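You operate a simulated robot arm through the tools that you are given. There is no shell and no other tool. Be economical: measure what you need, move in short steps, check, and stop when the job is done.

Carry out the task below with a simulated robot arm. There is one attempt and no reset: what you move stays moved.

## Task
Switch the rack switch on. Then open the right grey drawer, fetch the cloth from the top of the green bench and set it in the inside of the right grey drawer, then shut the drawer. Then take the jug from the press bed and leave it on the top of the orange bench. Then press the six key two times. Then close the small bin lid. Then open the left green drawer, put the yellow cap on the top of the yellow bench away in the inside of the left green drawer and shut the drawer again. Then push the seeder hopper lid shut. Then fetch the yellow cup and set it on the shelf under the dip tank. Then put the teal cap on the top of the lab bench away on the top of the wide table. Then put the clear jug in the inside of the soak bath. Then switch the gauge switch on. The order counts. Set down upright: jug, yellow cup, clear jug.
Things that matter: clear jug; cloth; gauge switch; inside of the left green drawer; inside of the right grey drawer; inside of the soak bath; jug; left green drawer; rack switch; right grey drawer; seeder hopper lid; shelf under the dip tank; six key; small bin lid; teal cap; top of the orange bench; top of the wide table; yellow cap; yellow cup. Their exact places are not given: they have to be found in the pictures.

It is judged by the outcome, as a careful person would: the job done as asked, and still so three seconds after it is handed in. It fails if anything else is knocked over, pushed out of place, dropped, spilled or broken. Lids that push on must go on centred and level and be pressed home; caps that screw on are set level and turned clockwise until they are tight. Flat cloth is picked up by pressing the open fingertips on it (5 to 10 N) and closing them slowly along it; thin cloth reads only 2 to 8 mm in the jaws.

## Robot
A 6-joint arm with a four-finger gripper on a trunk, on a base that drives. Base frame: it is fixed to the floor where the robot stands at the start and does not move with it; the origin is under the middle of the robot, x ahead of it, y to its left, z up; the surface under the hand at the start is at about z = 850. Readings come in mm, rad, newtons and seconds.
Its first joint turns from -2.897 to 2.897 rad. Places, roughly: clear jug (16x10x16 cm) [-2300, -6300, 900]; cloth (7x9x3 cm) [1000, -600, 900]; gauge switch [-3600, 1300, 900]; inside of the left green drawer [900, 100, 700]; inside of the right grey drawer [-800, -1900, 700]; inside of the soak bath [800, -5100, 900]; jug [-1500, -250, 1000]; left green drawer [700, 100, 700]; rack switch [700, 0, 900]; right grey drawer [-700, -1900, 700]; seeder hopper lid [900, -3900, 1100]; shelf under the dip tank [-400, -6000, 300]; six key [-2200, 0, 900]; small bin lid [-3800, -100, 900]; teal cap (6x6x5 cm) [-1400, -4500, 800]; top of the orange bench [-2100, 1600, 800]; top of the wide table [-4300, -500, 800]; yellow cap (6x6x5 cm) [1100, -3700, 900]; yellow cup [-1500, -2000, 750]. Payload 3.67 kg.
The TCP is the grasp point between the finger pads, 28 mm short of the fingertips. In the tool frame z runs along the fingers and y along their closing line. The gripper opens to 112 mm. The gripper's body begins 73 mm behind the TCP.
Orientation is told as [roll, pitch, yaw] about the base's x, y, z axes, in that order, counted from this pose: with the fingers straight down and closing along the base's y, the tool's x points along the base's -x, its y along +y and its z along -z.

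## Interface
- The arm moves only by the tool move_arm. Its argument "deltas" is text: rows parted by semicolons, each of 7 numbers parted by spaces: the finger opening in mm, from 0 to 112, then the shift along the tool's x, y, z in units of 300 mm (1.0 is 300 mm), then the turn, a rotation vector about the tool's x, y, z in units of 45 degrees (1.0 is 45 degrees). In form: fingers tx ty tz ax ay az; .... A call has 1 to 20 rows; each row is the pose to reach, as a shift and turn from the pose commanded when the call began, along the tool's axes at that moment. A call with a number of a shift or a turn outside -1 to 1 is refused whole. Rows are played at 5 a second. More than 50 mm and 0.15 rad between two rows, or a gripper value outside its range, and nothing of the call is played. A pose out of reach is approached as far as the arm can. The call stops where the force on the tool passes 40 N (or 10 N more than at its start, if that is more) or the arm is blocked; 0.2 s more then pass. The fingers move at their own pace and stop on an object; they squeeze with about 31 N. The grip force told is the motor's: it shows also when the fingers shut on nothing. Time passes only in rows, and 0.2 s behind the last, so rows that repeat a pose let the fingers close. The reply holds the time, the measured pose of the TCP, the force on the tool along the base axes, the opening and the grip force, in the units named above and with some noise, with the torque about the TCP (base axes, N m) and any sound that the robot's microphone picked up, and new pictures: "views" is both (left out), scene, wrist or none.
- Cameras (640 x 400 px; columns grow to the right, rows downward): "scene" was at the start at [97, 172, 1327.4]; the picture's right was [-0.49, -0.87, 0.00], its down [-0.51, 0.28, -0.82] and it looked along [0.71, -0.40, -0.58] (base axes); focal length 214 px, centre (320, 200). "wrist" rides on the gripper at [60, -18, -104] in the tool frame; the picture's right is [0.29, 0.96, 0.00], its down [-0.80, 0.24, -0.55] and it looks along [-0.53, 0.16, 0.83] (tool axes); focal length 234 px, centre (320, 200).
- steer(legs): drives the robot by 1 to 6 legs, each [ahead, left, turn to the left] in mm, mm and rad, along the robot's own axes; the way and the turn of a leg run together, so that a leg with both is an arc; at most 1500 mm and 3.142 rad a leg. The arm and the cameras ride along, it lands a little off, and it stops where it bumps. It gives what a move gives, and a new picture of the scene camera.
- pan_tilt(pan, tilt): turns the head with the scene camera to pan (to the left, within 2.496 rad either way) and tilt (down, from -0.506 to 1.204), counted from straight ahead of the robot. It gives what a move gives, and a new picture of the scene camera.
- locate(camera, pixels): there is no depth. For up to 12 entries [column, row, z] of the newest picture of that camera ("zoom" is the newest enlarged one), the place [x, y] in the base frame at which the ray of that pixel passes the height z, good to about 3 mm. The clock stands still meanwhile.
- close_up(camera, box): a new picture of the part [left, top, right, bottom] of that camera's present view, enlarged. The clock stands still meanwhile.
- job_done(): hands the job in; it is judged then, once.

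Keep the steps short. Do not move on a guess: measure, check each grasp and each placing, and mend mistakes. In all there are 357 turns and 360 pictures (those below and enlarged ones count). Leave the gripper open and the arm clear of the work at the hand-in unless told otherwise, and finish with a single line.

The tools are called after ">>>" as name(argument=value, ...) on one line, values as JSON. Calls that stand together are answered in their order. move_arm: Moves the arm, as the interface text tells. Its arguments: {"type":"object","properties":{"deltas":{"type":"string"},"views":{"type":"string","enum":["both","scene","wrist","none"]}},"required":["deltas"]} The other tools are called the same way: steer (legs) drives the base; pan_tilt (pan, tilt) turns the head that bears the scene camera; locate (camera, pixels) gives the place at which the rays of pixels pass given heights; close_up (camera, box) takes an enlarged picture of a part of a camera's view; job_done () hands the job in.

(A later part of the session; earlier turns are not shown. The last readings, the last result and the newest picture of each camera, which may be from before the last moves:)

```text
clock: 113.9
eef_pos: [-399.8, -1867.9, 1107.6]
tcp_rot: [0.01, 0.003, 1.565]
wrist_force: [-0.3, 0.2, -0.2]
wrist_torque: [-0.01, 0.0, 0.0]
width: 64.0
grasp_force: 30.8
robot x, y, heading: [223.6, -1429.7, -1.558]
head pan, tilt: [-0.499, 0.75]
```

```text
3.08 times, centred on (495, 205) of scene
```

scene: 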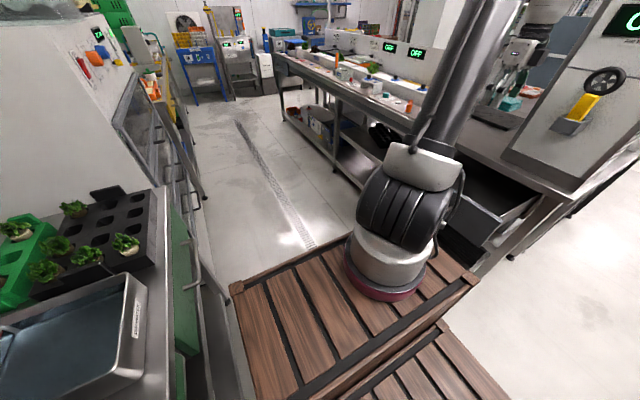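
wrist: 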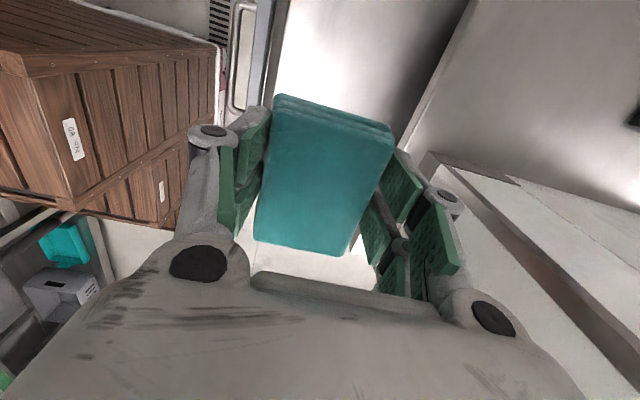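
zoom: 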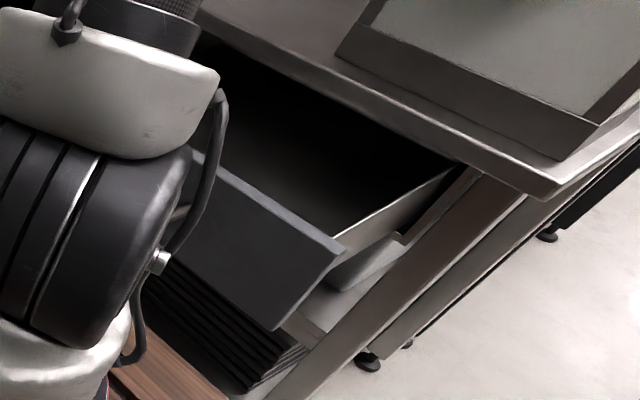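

The opening spans x −325 to −560. I'll centre at x −435 and lower the cloth into the drawer.

>>> move_arm(deltas="0 0 0.11 0.12 0 0 0; 0 0 0.11 0.27 0 0 0; 0 0 0.11 0.42 0 0 0; 0 0 0.11 0.57 0 0 0; 0 0 0.11 0.72 0 0 0; 0 0 0.11 0.87 0 0 0; 0 0 0.11 1.0 0 0 0; 0 0 0.11 1.0 0 0 0", views="wrist")

>>> move_arm(deltas="0 0 0 0.05 0 0 0; 0 0 0 0.1 0 0 0; 0 0 0 0.13 0 0 0; 0 0 0 0.16 0 0 0; 0 0 0 0.19 0 0 0; 0 0 0 0.22 0 0 0; 0 0 0 0.25 0 0 0", views="wrist")

```text
clock: 115.7
eef_pos: [-436.0, -1868.3, 809.0]
tcp_rot: [0.012, 0.001, 1.565]
wrist_force: [0.4, -0.2, -0.5]
wrist_torque: [0.01, 0.0, 0.02]
width: 64.3
grasp_force: 31.3
robot x, y, heading: [221.8, -1425.4, -1.553]
head pan, tilt: [-0.499, 0.75]
```

wrist: 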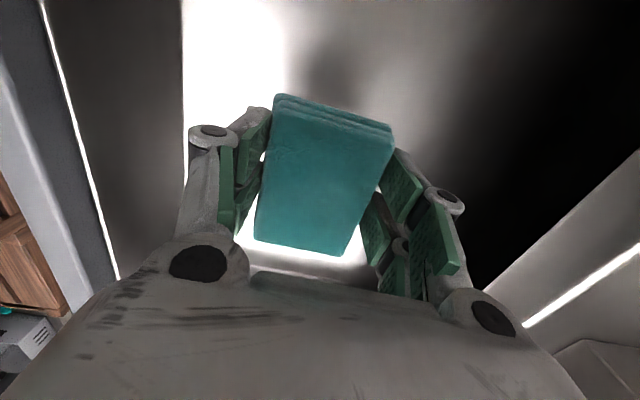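

```text
clock: 117.3
eef_pos: [-438.1, -1867.7, 732.6]
tcp_rot: [0.011, 0.001, 1.565]
wrist_force: [-1.3, -0.3, 1.1]
wrist_torque: [-0.05, -0.01, 0.0]
width: 64.0
grasp_force: 31.0
robot x, y, heading: [220.3, -1429.0, -1.561]
head pan, tilt: [-0.499, 0.75]
```

wrist: 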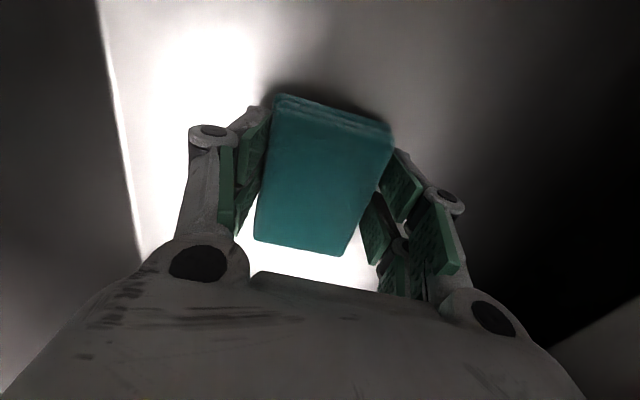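

The floor is close. I'll creep down until I touch.

>>> move_arm(deltas="0 0 0 0.015 0 0 0; 0 0 0 0.03 0 0 0; 0 0 0 0.045 0 0 0; 0 0 0 0.06 0 0 0; 0 0 0 0.075 0 0 0; 0 0 0 0.09 0 0 0", views="wrist")

```text
clock: 118.1
eef_pos: [-441.1, -1869.0, 723.5]
tcp_rot: [0.019, 0.004, 1.565]
wrist_force: [-0.9, 2.5, 11.7]
wrist_torque: [0.01, -0.26, 0.05]
width: 64.2
grasp_force: 31.0
robot x, y, heading: [221.3, -1428.2, -1.564]
head pan, tilt: [-0.499, 0.75]
stopped in row 4: the force on the tool passed its limit at 49 N (the readings are from after the stop); the commanded pose is now the measured one
```

wrist: 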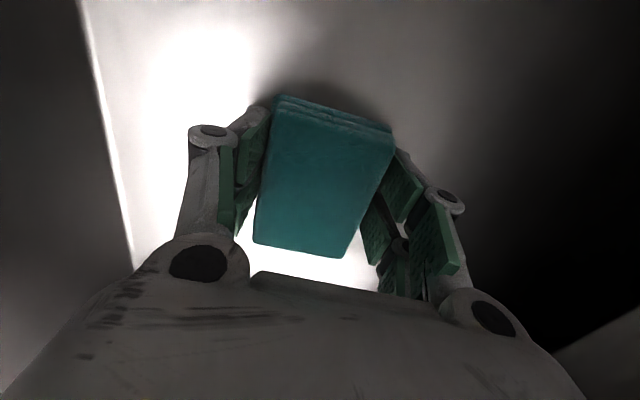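

It touches the drawer floor. I'll open to 92 mm and lift straight out.

>>> move_arm(deltas="64 0 0 -0.005 0 0 0; 80 0 0 -0.005 0 0 0; 92 0 0 -0.005 0 0 0; 92 0 0 -0.1 0 0 0; 92 0 0 -0.22 0 0 0; 92 0 0 -0.36 0 0 0; 92 0 0 -0.5 0 0 0; 92 0 0 -0.65 0 0 0; 92 0 0 -0.8 0 0 0; 92 0 0 -0.95 0 0 0", views="wrist")

```text
clock: 120.3
eef_pos: [-436.3, -1865.9, 1005.5]
tcp_rot: [0.013, 0.004, 1.565]
wrist_force: [1.0, -0.2, -0.4]
wrist_torque: [0.01, 0.0, 0.02]
width: 91.9
grasp_force: 0.0
robot x, y, heading: [219.8, -1429.8, -1.561]
head pan, tilt: [-0.499, 0.75]
```

wrist: 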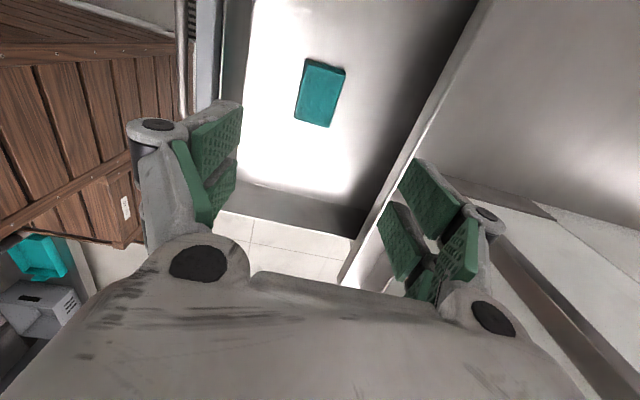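

The cloth lies in the drawer. To shut it I'll close the fingers, turn the tool 90° so the narrow side faces the bench, and move out in front of the handle.

>>> move_arm(deltas="0 0 -0.12 0 0 0 -0.17; 0 0 -0.24 0 0 0 -0.34; 0 0 -0.36 0 0 0 -0.51; 0 0 -0.48 0 0 0 -0.68; 0 0 -0.6 0 0 0 -0.85; 0 0 -0.72 0 0 0 -1; 0 0 -0.8 0 0 0 -1", views="none")

>>> move_arm(deltas="0 0 0 0 0 0 -0.17; 0 0 0 0 0 0 -0.34; 0 0 0 0 0 0 -0.51; 0 0 0 0 0 0 -0.68; 0 0 0 0 0 0 -0.85; 0 0 0 0 0 0 -1; 0 0 0 0 0 0 -1")

```text
clock: 121.9
eef_pos: [-194.8, -1869.4, 1002.4]
tcp_rot: [0.013, -0.011, 2.353]
wrist_force: [-0.7, -0.1, 0.3]
wrist_torque: [0.01, -0.03, 0.02]
width: 0.0
grasp_force: 31.1
robot x, y, heading: [224.1, -1427.7, -1.563]
head pan, tilt: [-0.499, 0.75]
```

```text
clock: 123.5
eef_pos: [-195.5, -1869.1, 1003.7]
tcp_rot: [0.005, -0.017, 3.139]
wrist_force: [0.4, 0.2, 0.0]
wrist_torque: [0.01, -0.04, -0.02]
width: 0.3
grasp_force: 30.8
robot x, y, heading: [223.2, -1429.2, -1.562]
head pan, tilt: [-0.499, 0.75]
```

scene: 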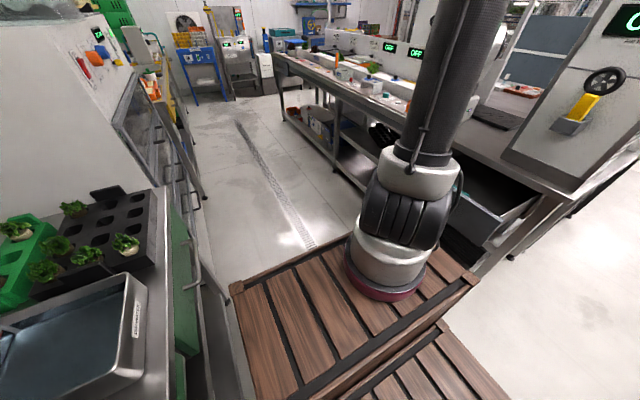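
wrist: 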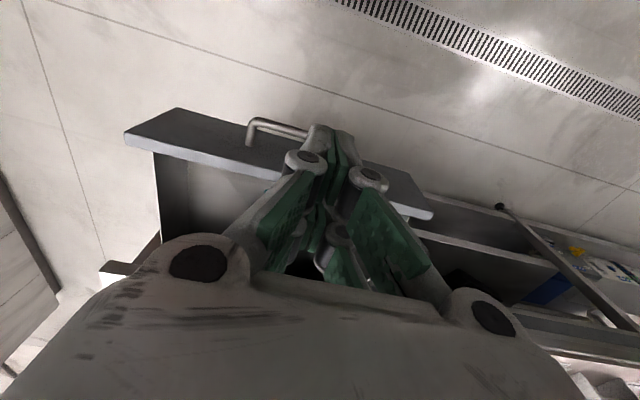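

>>> locate(camera="wrist", pixels=[[280, 125, 759], [258, 118, 759], [140, 135, 825], [430, 213, 825]])

```text
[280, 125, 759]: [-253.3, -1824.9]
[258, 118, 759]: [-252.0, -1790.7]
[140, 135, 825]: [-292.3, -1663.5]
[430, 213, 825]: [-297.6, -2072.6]
```

The bar is at x −252 and I'm 55 mm in front of it. I'll lower to bar height.

>>> move_arm(deltas="0 0 0 0.15 0 0 0; 0 0 0 0.3 0 0 0; 0 0 0 0.45 0 0 0; 0 0 0 0.6 0 0 0; 0 0 0 0.72 0 0 0; 0 0 0 0.775 0 0 0; 0 0 0 0.775 0 0 0", views="wrist")

```text
clock: 125.1
eef_pos: [-198.4, -1870.8, 773.7]
tcp_rot: [0.003, -0.016, 3.136]
wrist_force: [0.7, 0.6, 0.7]
wrist_torque: [0.04, 0.0, 0.0]
width: 0.0
grasp_force: 31.2
robot x, y, heading: [220.9, -1430.2, -1.564]
head pan, tilt: [-0.499, 0.75]
```

wrist: 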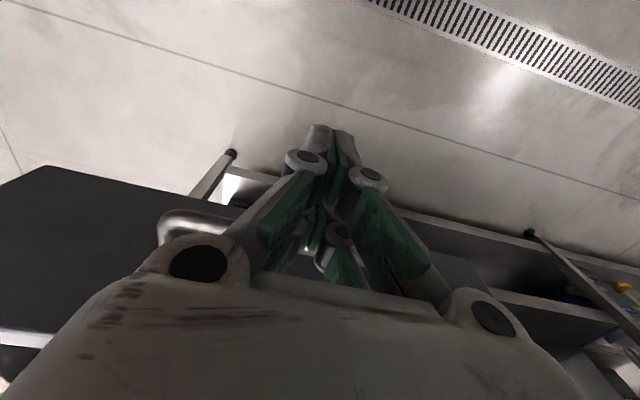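

Now I push the handle toward −x.

>>> move_arm(deltas="0 -0.1 0 0 0 0 0; 0 -0.2 0 0 0 0 0; 0 -0.3 0 0 0 0 0; 0 -0.4 0 0 0 0 0; 0 -0.5 0 0 0 0 0; 0 -0.6 0 0 0 0 0; 0 -0.7 0 0 0 0 0; 0 -0.8 0 0 0 0 0; 0 -0.88 0 0 0 0 0; 0 -0.94 0 0 0 0 0; 0 -1 0 0 0 0 0", views="wrist")

>>> move_arm(deltas="0 -0.02 0 0 0 0 0; 0 -0.04 0 0 0 0 0; 0 -0.06 0 0 0 0 0; 0 -0.08 0 0 0 0 0")

```text
clock: 127.5
eef_pos: [-485.9, -1870.2, 774.8]
tcp_rot: [-0.001, 0.004, 3.136]
wrist_force: [10.1, -1.4, 1.5]
wrist_torque: [-0.02, -0.15, 0.13]
width: 0.0
grasp_force: 31.2
robot x, y, heading: [222.3, -1427.9, -1.556]
head pan, tilt: [-0.499, 0.75]
stopped in row 11: the force on the tool passed its limit at 66 N (the readings are from after the stop); the commanded pose is now the measured one
```

wrist: 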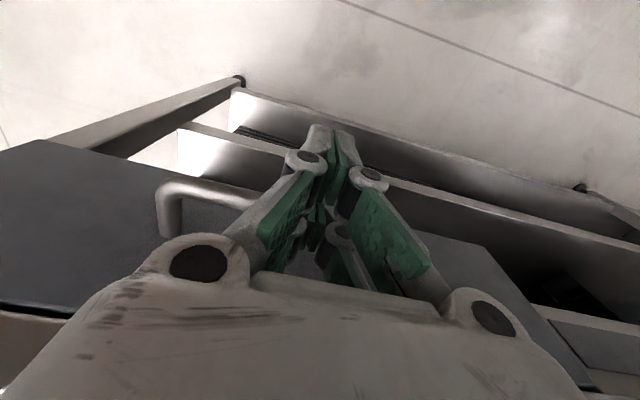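

```text
clock: 127.9
eef_pos: [-486.6, -1869.7, 773.5]
tcp_rot: [-0.003, 0.013, 3.136]
wrist_force: [7.5, -0.8, 0.4]
wrist_torque: [0.03, -0.09, 0.08]
width: 0.2
grasp_force: 35.5
robot x, y, heading: [225.4, -1430.0, -1.559]
head pan, tilt: [-0.499, 0.75]
stopped in row 1: the force on the tool passed its limit at 48 N (the readings are from after the stop); the commanded pose is now the measured one
```

scene: 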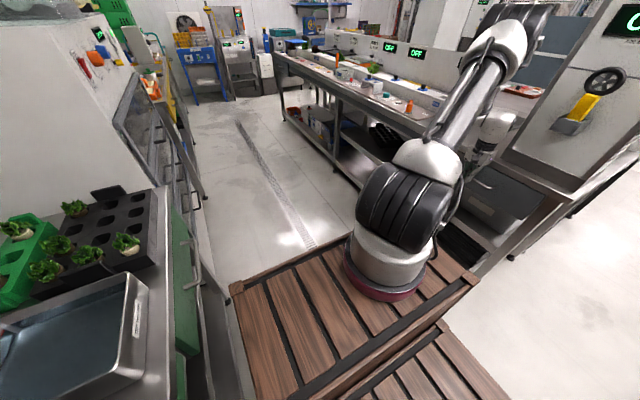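
wrist: 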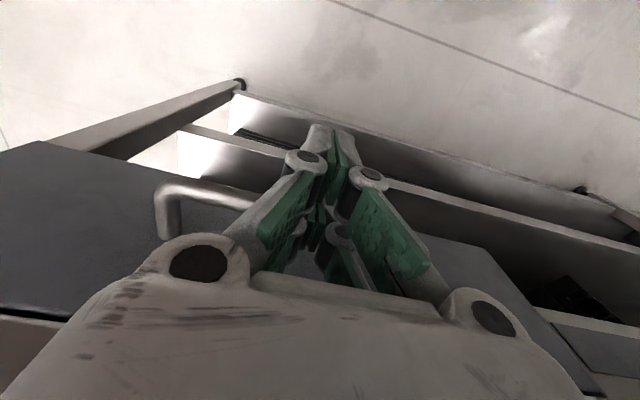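

It stopped hard. I'll back off and measure whether the face is flush again at about −554.

>>> move_arm(deltas="0 0.1 0 0 0 0 0; 0 0.2 0 -0.1 0 0 0; 0 0.25 0 -0.25 0 0 0; 0 0.25 0 -0.4 0 0 0; 0 0.25 0 -0.55 0 0 0; 0 0.25 0 -0.7 0 0 0", views="wrist")

>>> close_up(camera="scene", box=[430, 140, 560, 270])

```text
clock: 129.3
eef_pos: [-415.4, -1870.0, 984.0]
tcp_rot: [-0.004, 0.013, 3.137]
wrist_force: [-0.6, 0.2, -0.7]
wrist_torque: [0.05, -0.03, 0.03]
width: 0.0
grasp_force: 35.4
robot x, y, heading: [223.1, -1431.8, -1.56]
head pan, tilt: [-0.499, 0.75]
```

wrist: 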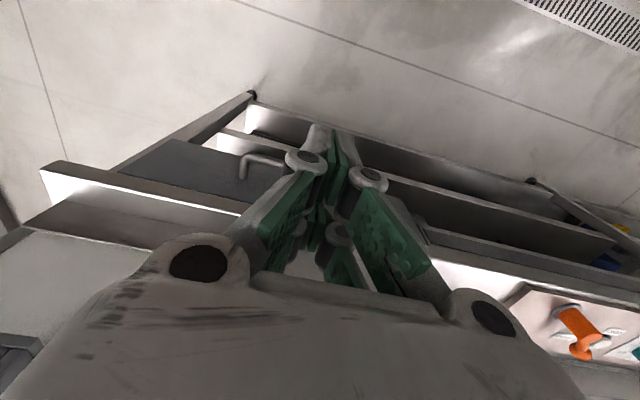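

```text
3.08 times, centred on (495, 205) of scene
```

zoom: 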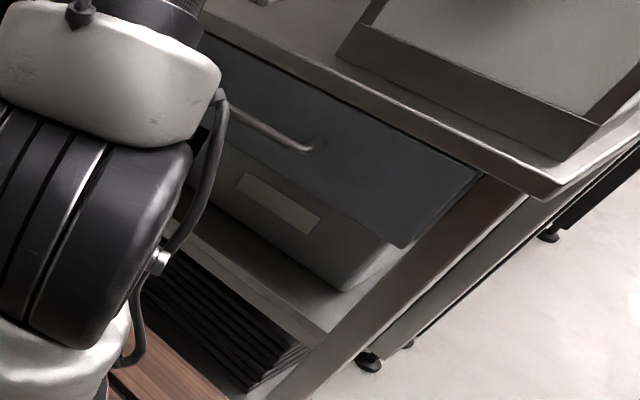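

>>> locate(camera="wrist", pixels=[[262, 158, 759], [250, 157, 759], [170, 142, 825], [100, 185, 840]])

```text
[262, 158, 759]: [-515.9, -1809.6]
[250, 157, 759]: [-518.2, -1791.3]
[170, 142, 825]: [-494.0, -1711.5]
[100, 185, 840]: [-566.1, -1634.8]
```

The bar is back at x −516, so the drawer is shut with the cloth inside. Next is the jug on the press bed. I'll raise the arm and bring it to the robot's front before driving.

>>> move_arm(deltas="0 0 0 -0.15 0 0 0; 0 0 0 -0.3 0 0 0; 0 0.05 0.05 -0.45 0 0 0; 0 0.1 0.1 -0.59 0 0 0; 0 0.2 0.15 -0.7 0 0 0; 0 0.32 0.2 -0.8 0 0 0; 0 0.46 0.25 -0.87 0 0 0; 0 0.6 0.28 -0.87 0 0 0; 0 0.75 0.3 -0.87 0 0 0; 0 0.9 0.33 -0.87 0 0 0; 0 1 0.35 -0.87 0 0 0", views="none")

>>> move_arm(deltas="0 0.14 0.03 0 0 0 0; 0 0.28 0.06 0 0 0 0; 0 0.42 0.09 0 0 0 0; 0 0.56 0.12 0 0 0 0; 0 0.7 0.12 0 0 0 0; 0 0.84 0.12 0 0 0 0; 0 0.98 0.12 0 0 0 0", views="none")

>>> steer(legs=[[-450, -160, 0], [0, 0, -1.58]])

```text
clock: 131.7
eef_pos: [-117.2, -1980.6, 1248.5]
tcp_rot: [-0.003, 0.014, 3.134]
wrist_force: [-0.5, -0.6, 0.8]
wrist_torque: [0.03, -0.03, 0.03]
width: 0.0
grasp_force: 36.4
robot x, y, heading: [220.8, -1429.9, -1.56]
head pan, tilt: [-0.499, 0.75]
```

```text
clock: 133.3
eef_pos: [178.7, -2014.6, 1252.4]
tcp_rot: [-0.004, 0.012, 3.137]
wrist_force: [1.1, 0.0, 0.0]
wrist_torque: [0.01, 0.01, 0.0]
width: 0.2
grasp_force: 35.3
robot x, y, heading: [220.4, -1425.9, -1.561]
head pan, tilt: [-0.499, 0.75]
```

```text
clock: 140.1
eef_pos: [-526.9, -906.2, 1253.9]
tcp_rot: [-0.005, 0.013, 1.531]
wrist_force: [-0.1, 0.9, -0.9]
wrist_torque: [0.01, -0.01, 0.04]
width: 0.1
grasp_force: 34.9
robot x, y, heading: [55.3, -971.0, 3.118]
head pan, tilt: [-0.499, 0.75]
```

scene: 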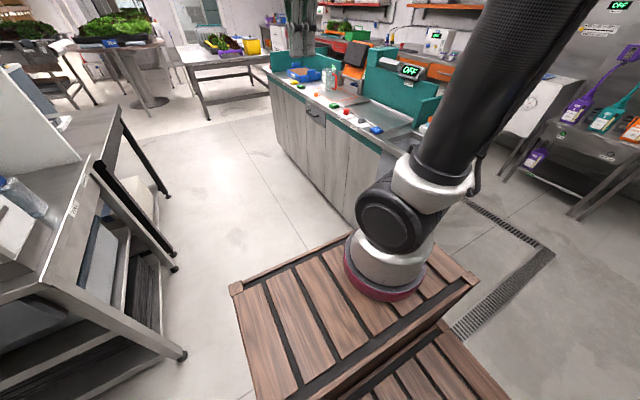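

The corridor ahead is free. I'll drive 1050 mm and look at the island on my right.

>>> steer(legs=[[1050, -30, 0.023]])

>>> pan_tilt(pan=-1.0, tilt=0.5)

```text
clock: 145.5
eef_pos: [-1575.7, -893.2, 1252.8]
tcp_rot: [-0.004, 0.011, 1.569]
wrist_force: [0.2, 0.1, 0.7]
wrist_torque: [-0.04, -0.04, 0.0]
width: 0.1
grasp_force: 35.3
robot x, y, heading: [-984.7, -939.0, -3.126]
head pan, tilt: [-0.499, 0.75]
```

scene: 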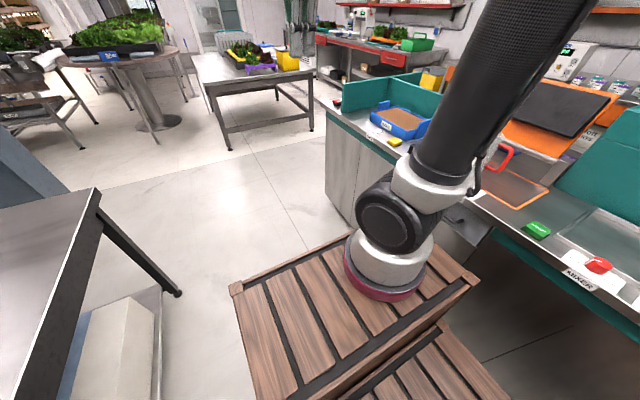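

```text
clock: 146.4
eef_pos: [-1574.4, -894.4, 1253.6]
tcp_rot: [-0.006, 0.014, 1.569]
wrist_force: [-0.2, 0.1, -1.2]
wrist_torque: [0.02, -0.01, 0.04]
width: 0.0
grasp_force: 36.0
robot x, y, heading: [-986.6, -933.6, -3.123]
head pan, tilt: [-1.0, 0.499]
```

scene: 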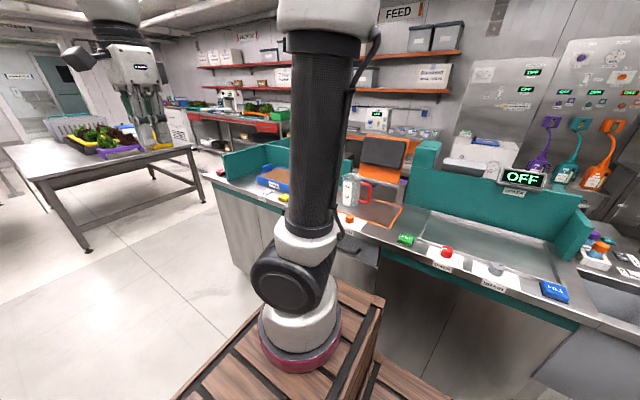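

>>> close_up(camera="scene", box=[280, 120, 480, 260])

>>> locate(camera="scene", pixels=[[352, 207, 860], [352, 207, 880], [400, 208, 860], [388, 228, 860], [355, 235, 850], [480, 268, 850], [350, 178, 1000]])

```text
2.86 times, centred on (380, 190) of scene
```

zoom: 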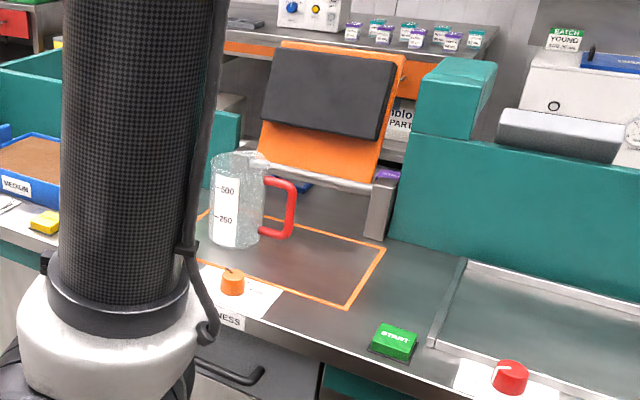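

```text
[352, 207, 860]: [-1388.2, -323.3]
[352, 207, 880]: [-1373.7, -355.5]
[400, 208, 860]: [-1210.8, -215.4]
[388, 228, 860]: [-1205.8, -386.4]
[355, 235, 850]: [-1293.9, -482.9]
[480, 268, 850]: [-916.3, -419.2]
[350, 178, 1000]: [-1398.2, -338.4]
```

The jug with the red handle stands on the press bed at about (−1420, −310). I'll drive alongside and swing the arm right to see it.

>>> steer(legs=[[330, 20, -0.018]])

>>> pan_tilt(pan=-1.3, tilt=0.6)

>>> close_up(camera="scene", box=[320, 100, 560, 260])

```text
clock: 148.6
eef_pos: [-1898.9, -903.8, 1251.7]
tcp_rot: [-0.003, 0.012, 1.55]
wrist_force: [-0.3, -0.1, -0.9]
wrist_torque: [0.01, 0.02, -0.01]
width: 0.2
grasp_force: 35.8
robot x, y, heading: [-1312.1, -957.2, 3.14]
head pan, tilt: [-1.0, 0.499]
```

scene: 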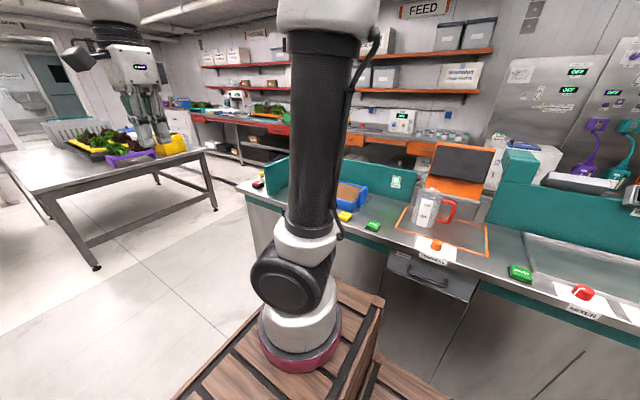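

```text
clock: 149.4
eef_pos: [-1899.3, -904.3, 1252.0]
tcp_rot: [-0.004, 0.012, 1.55]
wrist_force: [0.1, -0.7, 0.2]
wrist_torque: [-0.01, 0.0, 0.03]
width: 0.0
grasp_force: 35.5
robot x, y, heading: [-1316.0, -958.7, 3.132]
head pan, tilt: [-1.3, 0.6]
```

scene: 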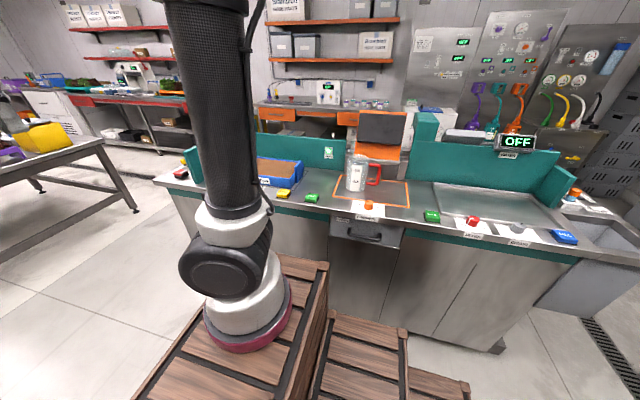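

```text
2.50 times, centred on (440, 180) of scene
```

zoom: 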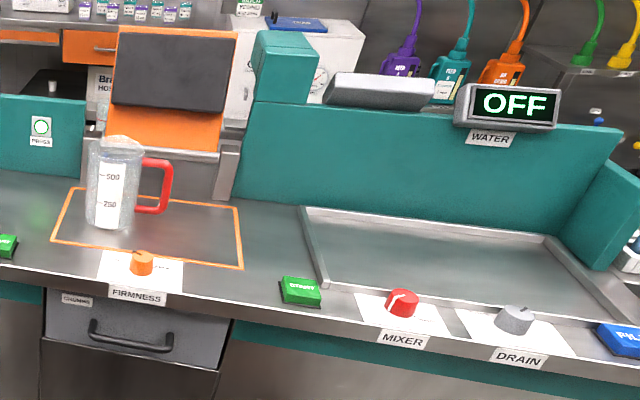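

>>> locate(camera="scene", pixels=[[353, 191, 855], [346, 188, 855], [362, 190, 855], [376, 184, 920], [345, 160, 1000], [367, 160, 1000], [357, 156, 1000], [404, 206, 855]])

```text
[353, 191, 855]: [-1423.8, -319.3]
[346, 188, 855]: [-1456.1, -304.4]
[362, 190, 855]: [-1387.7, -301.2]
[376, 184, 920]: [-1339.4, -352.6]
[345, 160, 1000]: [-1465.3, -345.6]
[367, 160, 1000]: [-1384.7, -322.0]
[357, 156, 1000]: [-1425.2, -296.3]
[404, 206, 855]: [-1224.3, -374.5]
```

The jug body is about 80 mm wide, centred near (−1424, −290), with its top at z about 1000 and its handle toward +x. I'll grip it across y, so I turn the tool 90° while swinging the arm over.

>>> move_arm(deltas="112 -0.14 0 0 0 0 0.15; 112 -0.28 0 0 0 0 0.3; 112 -0.42 0 0 0 0 0.45; 112 -0.56 0 0 0 0 0.6; 112 -0.7 -0.03 0 0 0 0.75; 112 -0.84 -0.06 0 0 0 0.9; 112 -0.94 -0.1 0 0 0 1", views="none")

>>> move_arm(deltas="112 -0.13 0 0 0 0 0.16; 112 -0.27 0 0 0 0 0.32; 112 -0.4 0 0 0 0 0.48; 112 -0.53 0 0 0 0 0.64; 112 -0.66 0 0 0 0 0.8; 112 -0.8 0 0 0 0 0.95; 112 -0.93 0 0 0 0 1; 112 -1 0 0 0 0 1")

```text
clock: 151.0
eef_pos: [-1861.1, -622.4, 1250.2]
tcp_rot: [-0.009, 0.005, 0.762]
wrist_force: [0.3, -0.9, 0.2]
wrist_torque: [0.0, 0.01, 0.01]
width: 111.9
grasp_force: 0.1
robot x, y, heading: [-1311.6, -959.3, 3.136]
head pan, tilt: [-1.3, 0.6]
```

```text
clock: 152.8
eef_pos: [-1646.6, -413.7, 1248.7]
tcp_rot: [-0.011, -0.005, -0.024]
wrist_force: [-1.1, 0.1, 0.0]
wrist_torque: [0.02, -0.03, 0.0]
width: 111.7
grasp_force: 0.0
robot x, y, heading: [-1316.1, -957.0, 3.135]
head pan, tilt: [-1.3, 0.6]
```

scene: 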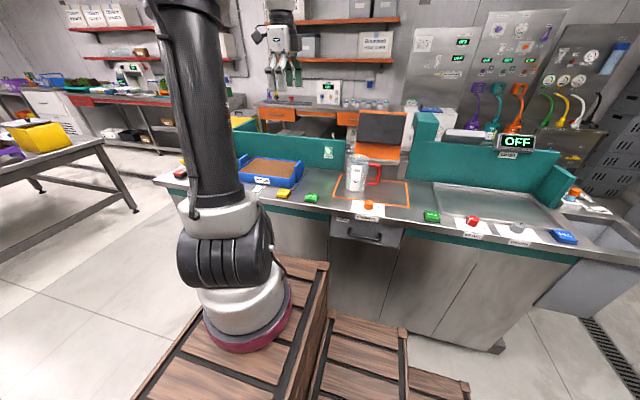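
wrist: 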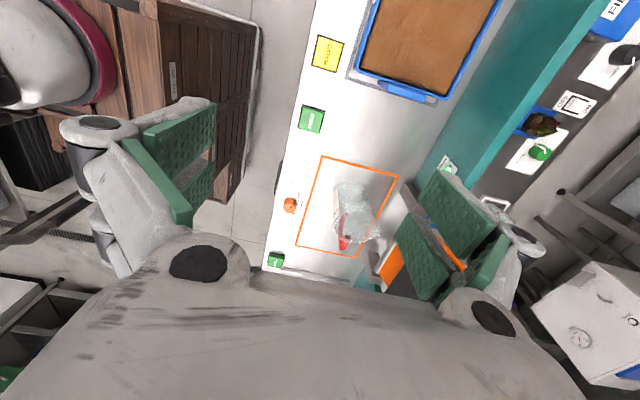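

>>> move_arm(deltas="112 -0.1 0.08 0 0 0 0.01; 112 -0.2 0.16 0 0 0 -0.03; 112 -0.3 0.24 0 0 0 -0.03; 112 -0.4 0.32 0 0 0 -0.03; 112 -0.5 0.4 0 0 0 -0.03; 112 -0.5 0.4 0 0 0 -0.03", views="wrist")

>>> close_up(camera="wrist", box=[220, 60, 420, 260])

```text
clock: 154.2
eef_pos: [-1493.5, -297.1, 1246.6]
tcp_rot: [-0.013, -0.005, 0.002]
wrist_force: [-0.6, 0.0, 0.5]
wrist_torque: [0.01, 0.0, -0.02]
width: 112.1
grasp_force: 0.1
robot x, y, heading: [-1311.2, -955.2, 3.135]
head pan, tilt: [-1.3, 0.6]
```

wrist: 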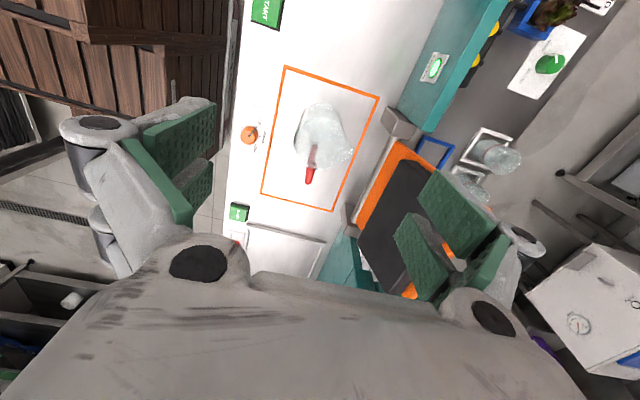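

```text
2.00 times, centred on (320, 160) of wrist
```

zoom: 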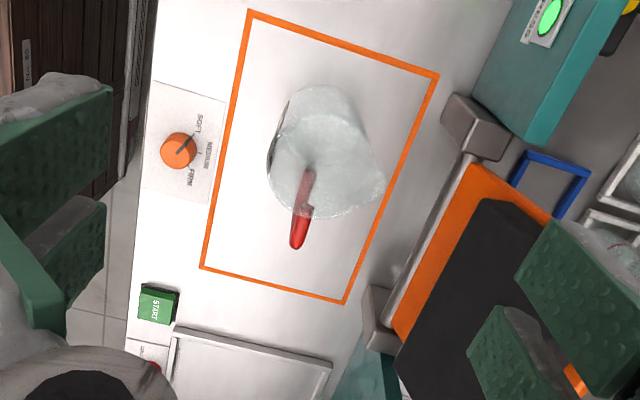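

>>> locate(camera="wrist", pixels=[[320, 141, 1000], [320, 141, 980], [294, 141, 1000], [346, 150, 1000], [322, 118, 855], [315, 169, 1000], [309, 183, 950], [385, 110, 900], [352, 210, 900]])

```text
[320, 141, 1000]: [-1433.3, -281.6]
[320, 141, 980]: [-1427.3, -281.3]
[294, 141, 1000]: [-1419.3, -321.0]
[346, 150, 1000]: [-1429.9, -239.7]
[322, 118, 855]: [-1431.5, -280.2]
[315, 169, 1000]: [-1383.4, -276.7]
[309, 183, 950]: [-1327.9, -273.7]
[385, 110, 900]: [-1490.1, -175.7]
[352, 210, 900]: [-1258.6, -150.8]
```

The jug's centre is (−1430, −281). I'll align above it and descend to z about 1040, then check.

>>> move_arm(deltas="112 -0.1 0.03 0 0.017 0 0; 112 -0.212 0.055 0.05 0.017 0 0; 112 -0.212 0.055 0.2 0.017 0 0; 112 -0.212 0.055 0.35 0.017 0 0; 112 -0.212 0.055 0.5 0.017 0 0; 112 -0.212 0.055 0.65 0.017 0 0; 112 -0.212 0.055 0.7 0.017 0 0; 112 -0.212 0.055 0.7 0.017 0 0")

```text
clock: 156.0
eef_pos: [-1430.0, -286.1, 1038.3]
tcp_rot: [-0.025, -0.003, 0.002]
wrist_force: [-0.6, -0.6, -0.6]
wrist_torque: [0.01, -0.03, 0.03]
width: 111.9
grasp_force: 0.1
robot x, y, heading: [-1315.1, -957.7, 3.135]
head pan, tilt: [-1.3, 0.6]
```

scene: 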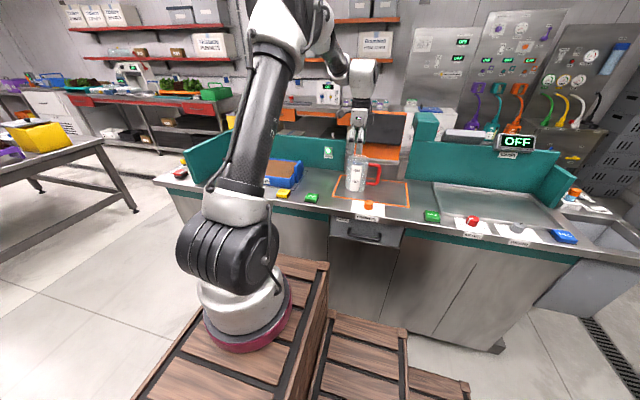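
wrist: 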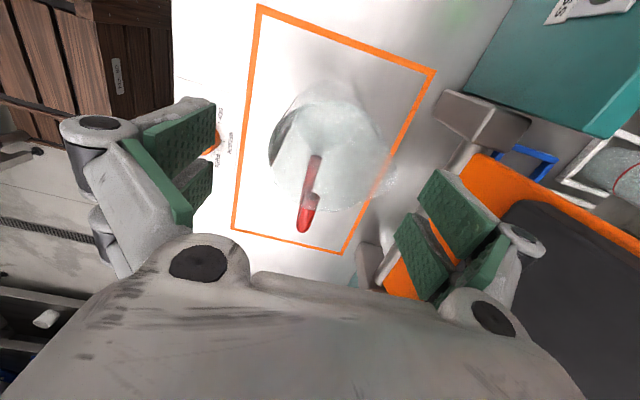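

>>> locate(camera="wrist", pixels=[[270, 150, 1000], [370, 175, 1000], [325, 205, 1000], [325, 155, 1000], [318, 95, 855]])

```text
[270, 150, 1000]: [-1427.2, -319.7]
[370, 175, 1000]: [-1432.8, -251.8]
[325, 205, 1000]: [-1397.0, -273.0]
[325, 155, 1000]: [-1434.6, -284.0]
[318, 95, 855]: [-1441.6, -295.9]
```

Aligned. I'll level the roll, go down to z about 943 and close gently.

>>> move_arm(deltas="112 0 0.007 0.1 -0.03 0 0; 112 0 0.007 0.2 -0.03 0 0; 112 0 0.007 0.315 -0.03 0 0; 112 0 0.007 0.315 -0.03 0 0; 100 0 0.007 0.315 -0.03 0 0; 90 0 0.007 0.315 -0.03 0 0; 80 0 0.007 0.315 -0.03 0 0; 70 0 0.007 0.315 -0.03 0 0; 40 0 0.007 0.315 -0.03 0 0; 0 0 0.007 0.315 -0.03 0 0; 0 0 0.007 0.315 -0.03 0 0", views="wrist")

```text
clock: 158.4
eef_pos: [-1429.9, -283.9, 943.3]
tcp_rot: [-0.001, -0.003, 0.002]
wrist_force: [-0.5, 1.7, 2.8]
wrist_torque: [0.11, -0.03, 0.02]
width: 82.8
grasp_force: 30.8
robot x, y, heading: [-1308.9, -956.3, 3.138]
head pan, tilt: [-1.3, 0.6]
```

wrist: 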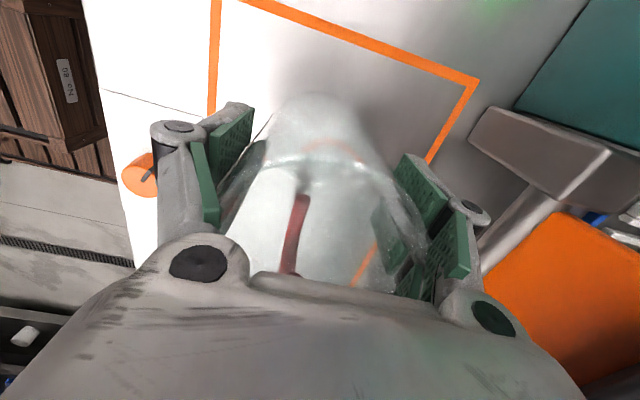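

The jug is gripped at 83 mm. I'll lift slowly and check.

>>> move_arm(deltas="0 0 0 -0.05 0 0 0; 0 0 0 -0.12 0 0 0; 0 0 0 -0.22 0 0 0; 0 0 0 -0.32 0 0 0; 0 0 0 -0.42 0 0 0; 0 0 0 -0.52 0 0 0; 0 0 0 -0.62 0 0 0; 0 0 0 -0.72 0 0 0; 0 0 0 -0.82 0 0 0; 0 0 0 -0.9 0 0 0")

```text
clock: 160.6
eef_pos: [-1431.9, -284.8, 1213.6]
tcp_rot: [-0.004, -0.004, 0.002]
wrist_force: [-0.2, -0.2, -1.2]
wrist_torque: [-0.02, -0.03, 0.02]
width: 82.7
grasp_force: 31.6
robot x, y, heading: [-1314.7, -961.0, 3.137]
head pan, tilt: [-1.3, 0.6]
```

scene: 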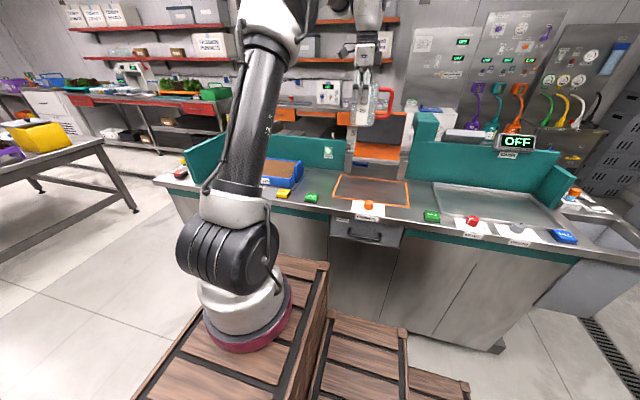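
wrist: 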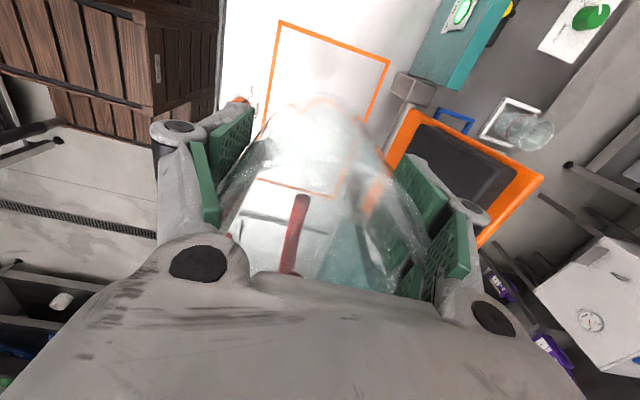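

The jug is up and upright. Now I'll find the way round the island to the orange bench.

>>> locate(camera="scene", pixels=[[155, 178, 850], [185, 150, 1000], [250, 105, 850], [440, 112, 850], [330, 105, 850], [135, 210, 0], [103, 148, 850], [233, 147, 850], [190, 95, 850]])

>>> pan_tilt(pan=-0.6, tilt=0.35)

```text
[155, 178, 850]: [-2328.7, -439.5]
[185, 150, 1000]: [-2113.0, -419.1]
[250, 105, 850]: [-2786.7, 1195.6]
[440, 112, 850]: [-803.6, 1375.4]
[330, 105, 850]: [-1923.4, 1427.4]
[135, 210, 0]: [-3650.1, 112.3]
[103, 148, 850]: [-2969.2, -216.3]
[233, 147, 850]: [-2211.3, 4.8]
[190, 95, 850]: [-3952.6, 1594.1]
```

```text
clock: 161.6
eef_pos: [-1431.3, -283.3, 1212.5]
tcp_rot: [-0.003, -0.004, 0.002]
wrist_force: [0.6, -1.0, -1.3]
wrist_torque: [0.06, 0.04, 0.01]
width: 82.4
grasp_force: 31.3
robot x, y, heading: [-1313.5, -954.2, 3.138]
head pan, tilt: [-0.6, 0.351]
```

scene: 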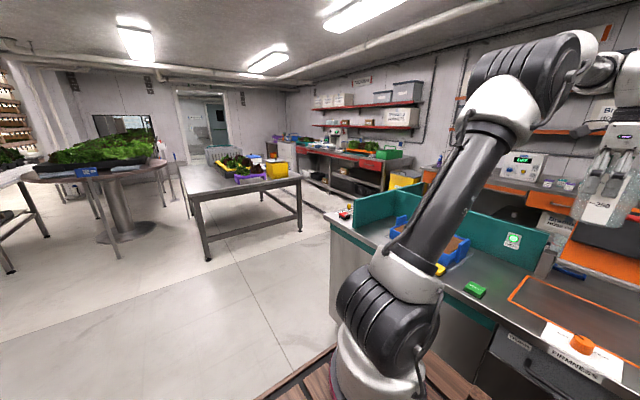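

>>> locate(camera="scene", pixels=[[208, 261, 0], [300, 231, 0], [301, 180, 800], [190, 195, 800], [327, 214, 850], [352, 204, 850], [275, 160, 800], [330, 205, 0]])

>>> pan_tilt(pan=-2.2, tilt=0.4)

```text
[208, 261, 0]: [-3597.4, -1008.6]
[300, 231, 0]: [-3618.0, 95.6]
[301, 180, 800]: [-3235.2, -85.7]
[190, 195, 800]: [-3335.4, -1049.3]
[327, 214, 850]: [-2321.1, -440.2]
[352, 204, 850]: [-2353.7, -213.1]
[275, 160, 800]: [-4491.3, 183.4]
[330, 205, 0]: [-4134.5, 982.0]
```

```text
clock: 163.3
eef_pos: [-1430.8, -283.8, 1212.3]
tcp_rot: [-0.002, -0.004, 0.002]
wrist_force: [-0.6, 0.7, -0.7]
wrist_torque: [-0.01, 0.05, 0.0]
width: 82.6
grasp_force: 30.9
robot x, y, heading: [-1315.8, -959.6, 3.135]
head pan, tilt: [-2.201, 0.4]
```

scene: 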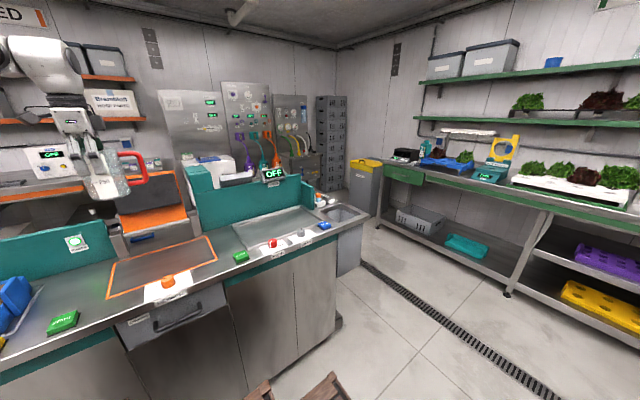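

The table's feet are at x −3600, so the west passage beyond the island end (x −2330) is over a metre wide. I'll bring the jug to my front-right and drive around that way.

>>> move_arm(deltas="0 0.11 -0.08 0 0 0 0; 0 0.22 -0.16 0 0 0 0; 0 0.33 -0.24 0 0 0 0; 0 0.44 -0.32 0 0 0 0; 0 0.55 -0.4 0 0 0 0; 0 0.66 -0.48 0 0 0 0; 0 0.75 -0.54 0 0 0 0", views="none")

>>> move_arm(deltas="0 0.11 -0.08 0 0 0 0; 0 0.22 -0.16 0 0 0 0; 0 0.33 -0.24 0 0 0 0; 0 0.44 -0.32 0 0 0 0; 0 0.55 -0.4 0 0 0 0; 0 0.66 -0.48 0 0 0 0; 0 0.71 -0.54 0 0 0 0", views="none")

>>> pan_tilt(pan=-0.3, tilt=0.5)

>>> steer(legs=[[1450, 0, 0]])

```text
clock: 164.9
eef_pos: [-1655.7, -446.8, 1210.8]
tcp_rot: [-0.002, -0.003, 0.002]
wrist_force: [0.2, 0.8, -0.5]
wrist_torque: [-0.05, 0.04, 0.02]
width: 82.5
grasp_force: 31.0
robot x, y, heading: [-1312.2, -960.8, 3.136]
head pan, tilt: [-2.201, 0.4]
```

```text
clock: 166.5
eef_pos: [-1867.9, -609.2, 1211.5]
tcp_rot: [0.0, -0.003, 0.003]
wrist_force: [0.3, 0.1, -0.5]
wrist_torque: [-0.03, 0.04, -0.04]
width: 82.9
grasp_force: 30.6
robot x, y, heading: [-1314.8, -959.6, 3.141]
head pan, tilt: [-2.201, 0.4]
```

```text
clock: 168.4
eef_pos: [-1868.6, -607.4, 1210.6]
tcp_rot: [-0.002, -0.004, 0.003]
wrist_force: [-1.1, -0.9, -0.7]
wrist_torque: [-0.01, 0.02, 0.02]
width: 82.8
grasp_force: 31.0
robot x, y, heading: [-1313.6, -957.2, 3.137]
head pan, tilt: [-0.3, 0.499]
```

scene: 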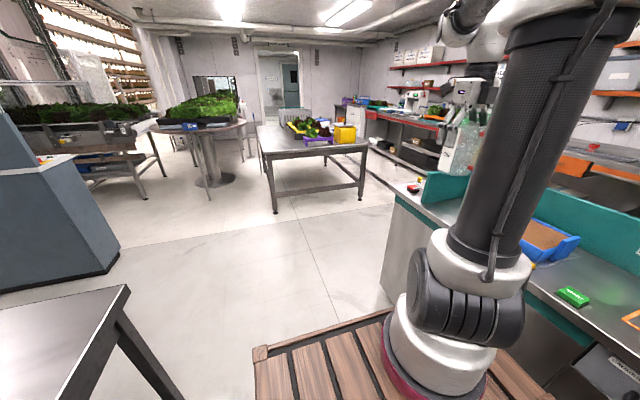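

```text
clock: 175.5
eef_pos: [-3298.8, -562.9, 1210.8]
tcp_rot: [-0.003, -0.003, -0.027]
wrist_force: [-0.4, -0.4, -1.1]
wrist_torque: [0.0, 0.02, -0.01]
width: 82.6
grasp_force: 31.0
robot x, y, heading: [-2752.1, -930.0, 3.107]
head pan, tilt: [-0.3, 0.499]
```

scene: 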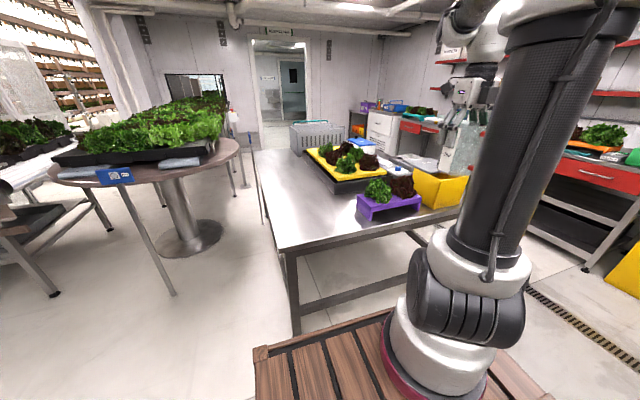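

>>> locate(camera="scene", pixels=[[278, 250, 800], [278, 250, 850], [270, 240, 750], [440, 185, 850], [298, 330, 0], [440, 225, 800]])

>>> close_up(camera="scene", box=[240, 100, 500, 260])

```text
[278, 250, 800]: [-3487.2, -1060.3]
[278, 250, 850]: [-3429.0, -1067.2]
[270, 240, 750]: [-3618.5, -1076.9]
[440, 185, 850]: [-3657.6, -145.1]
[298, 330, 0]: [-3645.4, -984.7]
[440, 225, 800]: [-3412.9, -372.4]
```

```text
2.46 times, centred on (370, 180) of scene
```

zoom: 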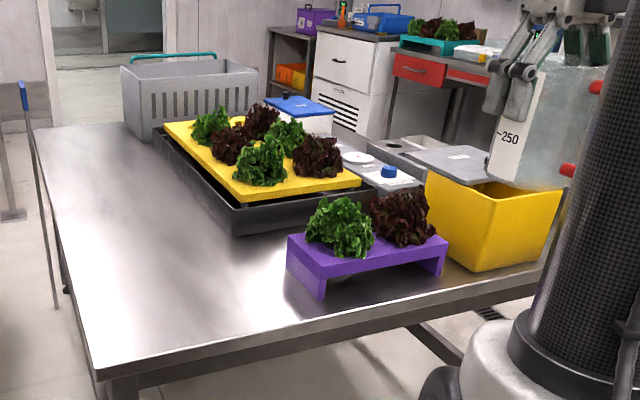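

The wide table's edge is near x −3550. I'll turn right to face +y and advance through the gap.

>>> steer(legs=[[0, 0, -1.536], [1000, 0, 0]])

>>> pan_tilt(pan=-0.2, tilt=0.5)

```text
clock: 184.5
eef_pos: [-2427.2, 641.2, 1211.0]
tcp_rot: [-0.001, -0.004, -1.55]
wrist_force: [0.5, 0.2, -0.8]
wrist_torque: [0.03, -0.03, -0.01]
width: 82.6
grasp_force: 31.0
robot x, y, heading: [-2764.9, 78.3, 1.587]
head pan, tilt: [-0.3, 0.499]
```

scene: 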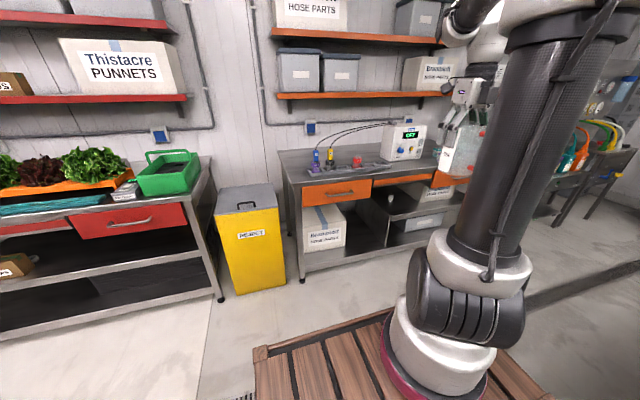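

```text
clock: 185.1
eef_pos: [-2427.6, 641.1, 1210.6]
tcp_rot: [-0.002, -0.004, -1.549]
wrist_force: [0.2, -0.3, -0.5]
wrist_torque: [0.01, 0.0, 0.0]
width: 82.7
grasp_force: 30.4
robot x, y, heading: [-2767.6, 83.1, 1.584]
head pan, tilt: [-0.201, 0.499]
```

scene: 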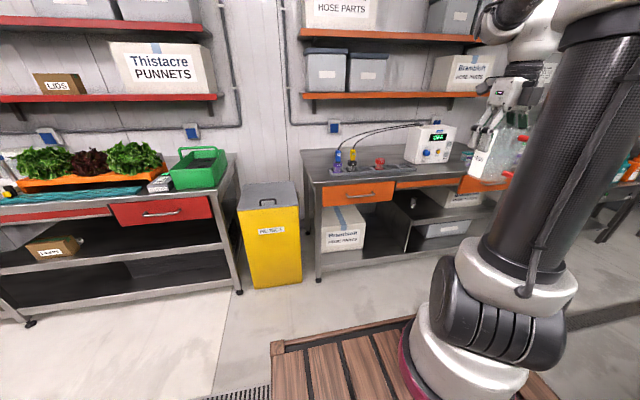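

>>> close_up(camera="scene", box=[300, 110, 500, 230])

>>> locate(camera="scene", pixels=[[316, 186, 840], [302, 152, 840], [470, 178, 840], [335, 172, 840], [400, 170, 840], [450, 165, 840], [370, 178, 840], [430, 175, 840]])

```text
3.20 times, centred on (400, 170) of scene
```

zoom: 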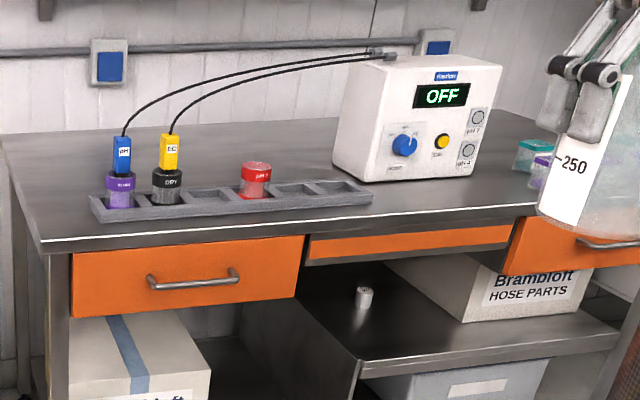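

```text
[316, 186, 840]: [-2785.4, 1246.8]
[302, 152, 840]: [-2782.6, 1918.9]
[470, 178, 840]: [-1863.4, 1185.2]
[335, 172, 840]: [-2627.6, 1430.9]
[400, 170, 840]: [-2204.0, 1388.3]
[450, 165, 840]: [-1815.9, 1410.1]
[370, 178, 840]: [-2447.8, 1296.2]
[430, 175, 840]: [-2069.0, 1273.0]
```

>>> locate(camera="scene", pixels=[[416, 168.5, 845], [414, 163, 845], [414, 166, 845], [451, 161, 845], [433, 163.5, 845], [471, 161, 845], [420, 178, 840], [466, 176, 840], [352, 178, 845]])

```text
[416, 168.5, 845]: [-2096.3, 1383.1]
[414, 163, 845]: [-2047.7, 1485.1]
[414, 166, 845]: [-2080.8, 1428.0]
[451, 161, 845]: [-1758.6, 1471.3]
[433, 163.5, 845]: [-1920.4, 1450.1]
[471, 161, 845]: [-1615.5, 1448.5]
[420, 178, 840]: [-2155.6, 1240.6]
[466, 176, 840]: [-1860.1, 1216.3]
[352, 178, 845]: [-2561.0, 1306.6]
```

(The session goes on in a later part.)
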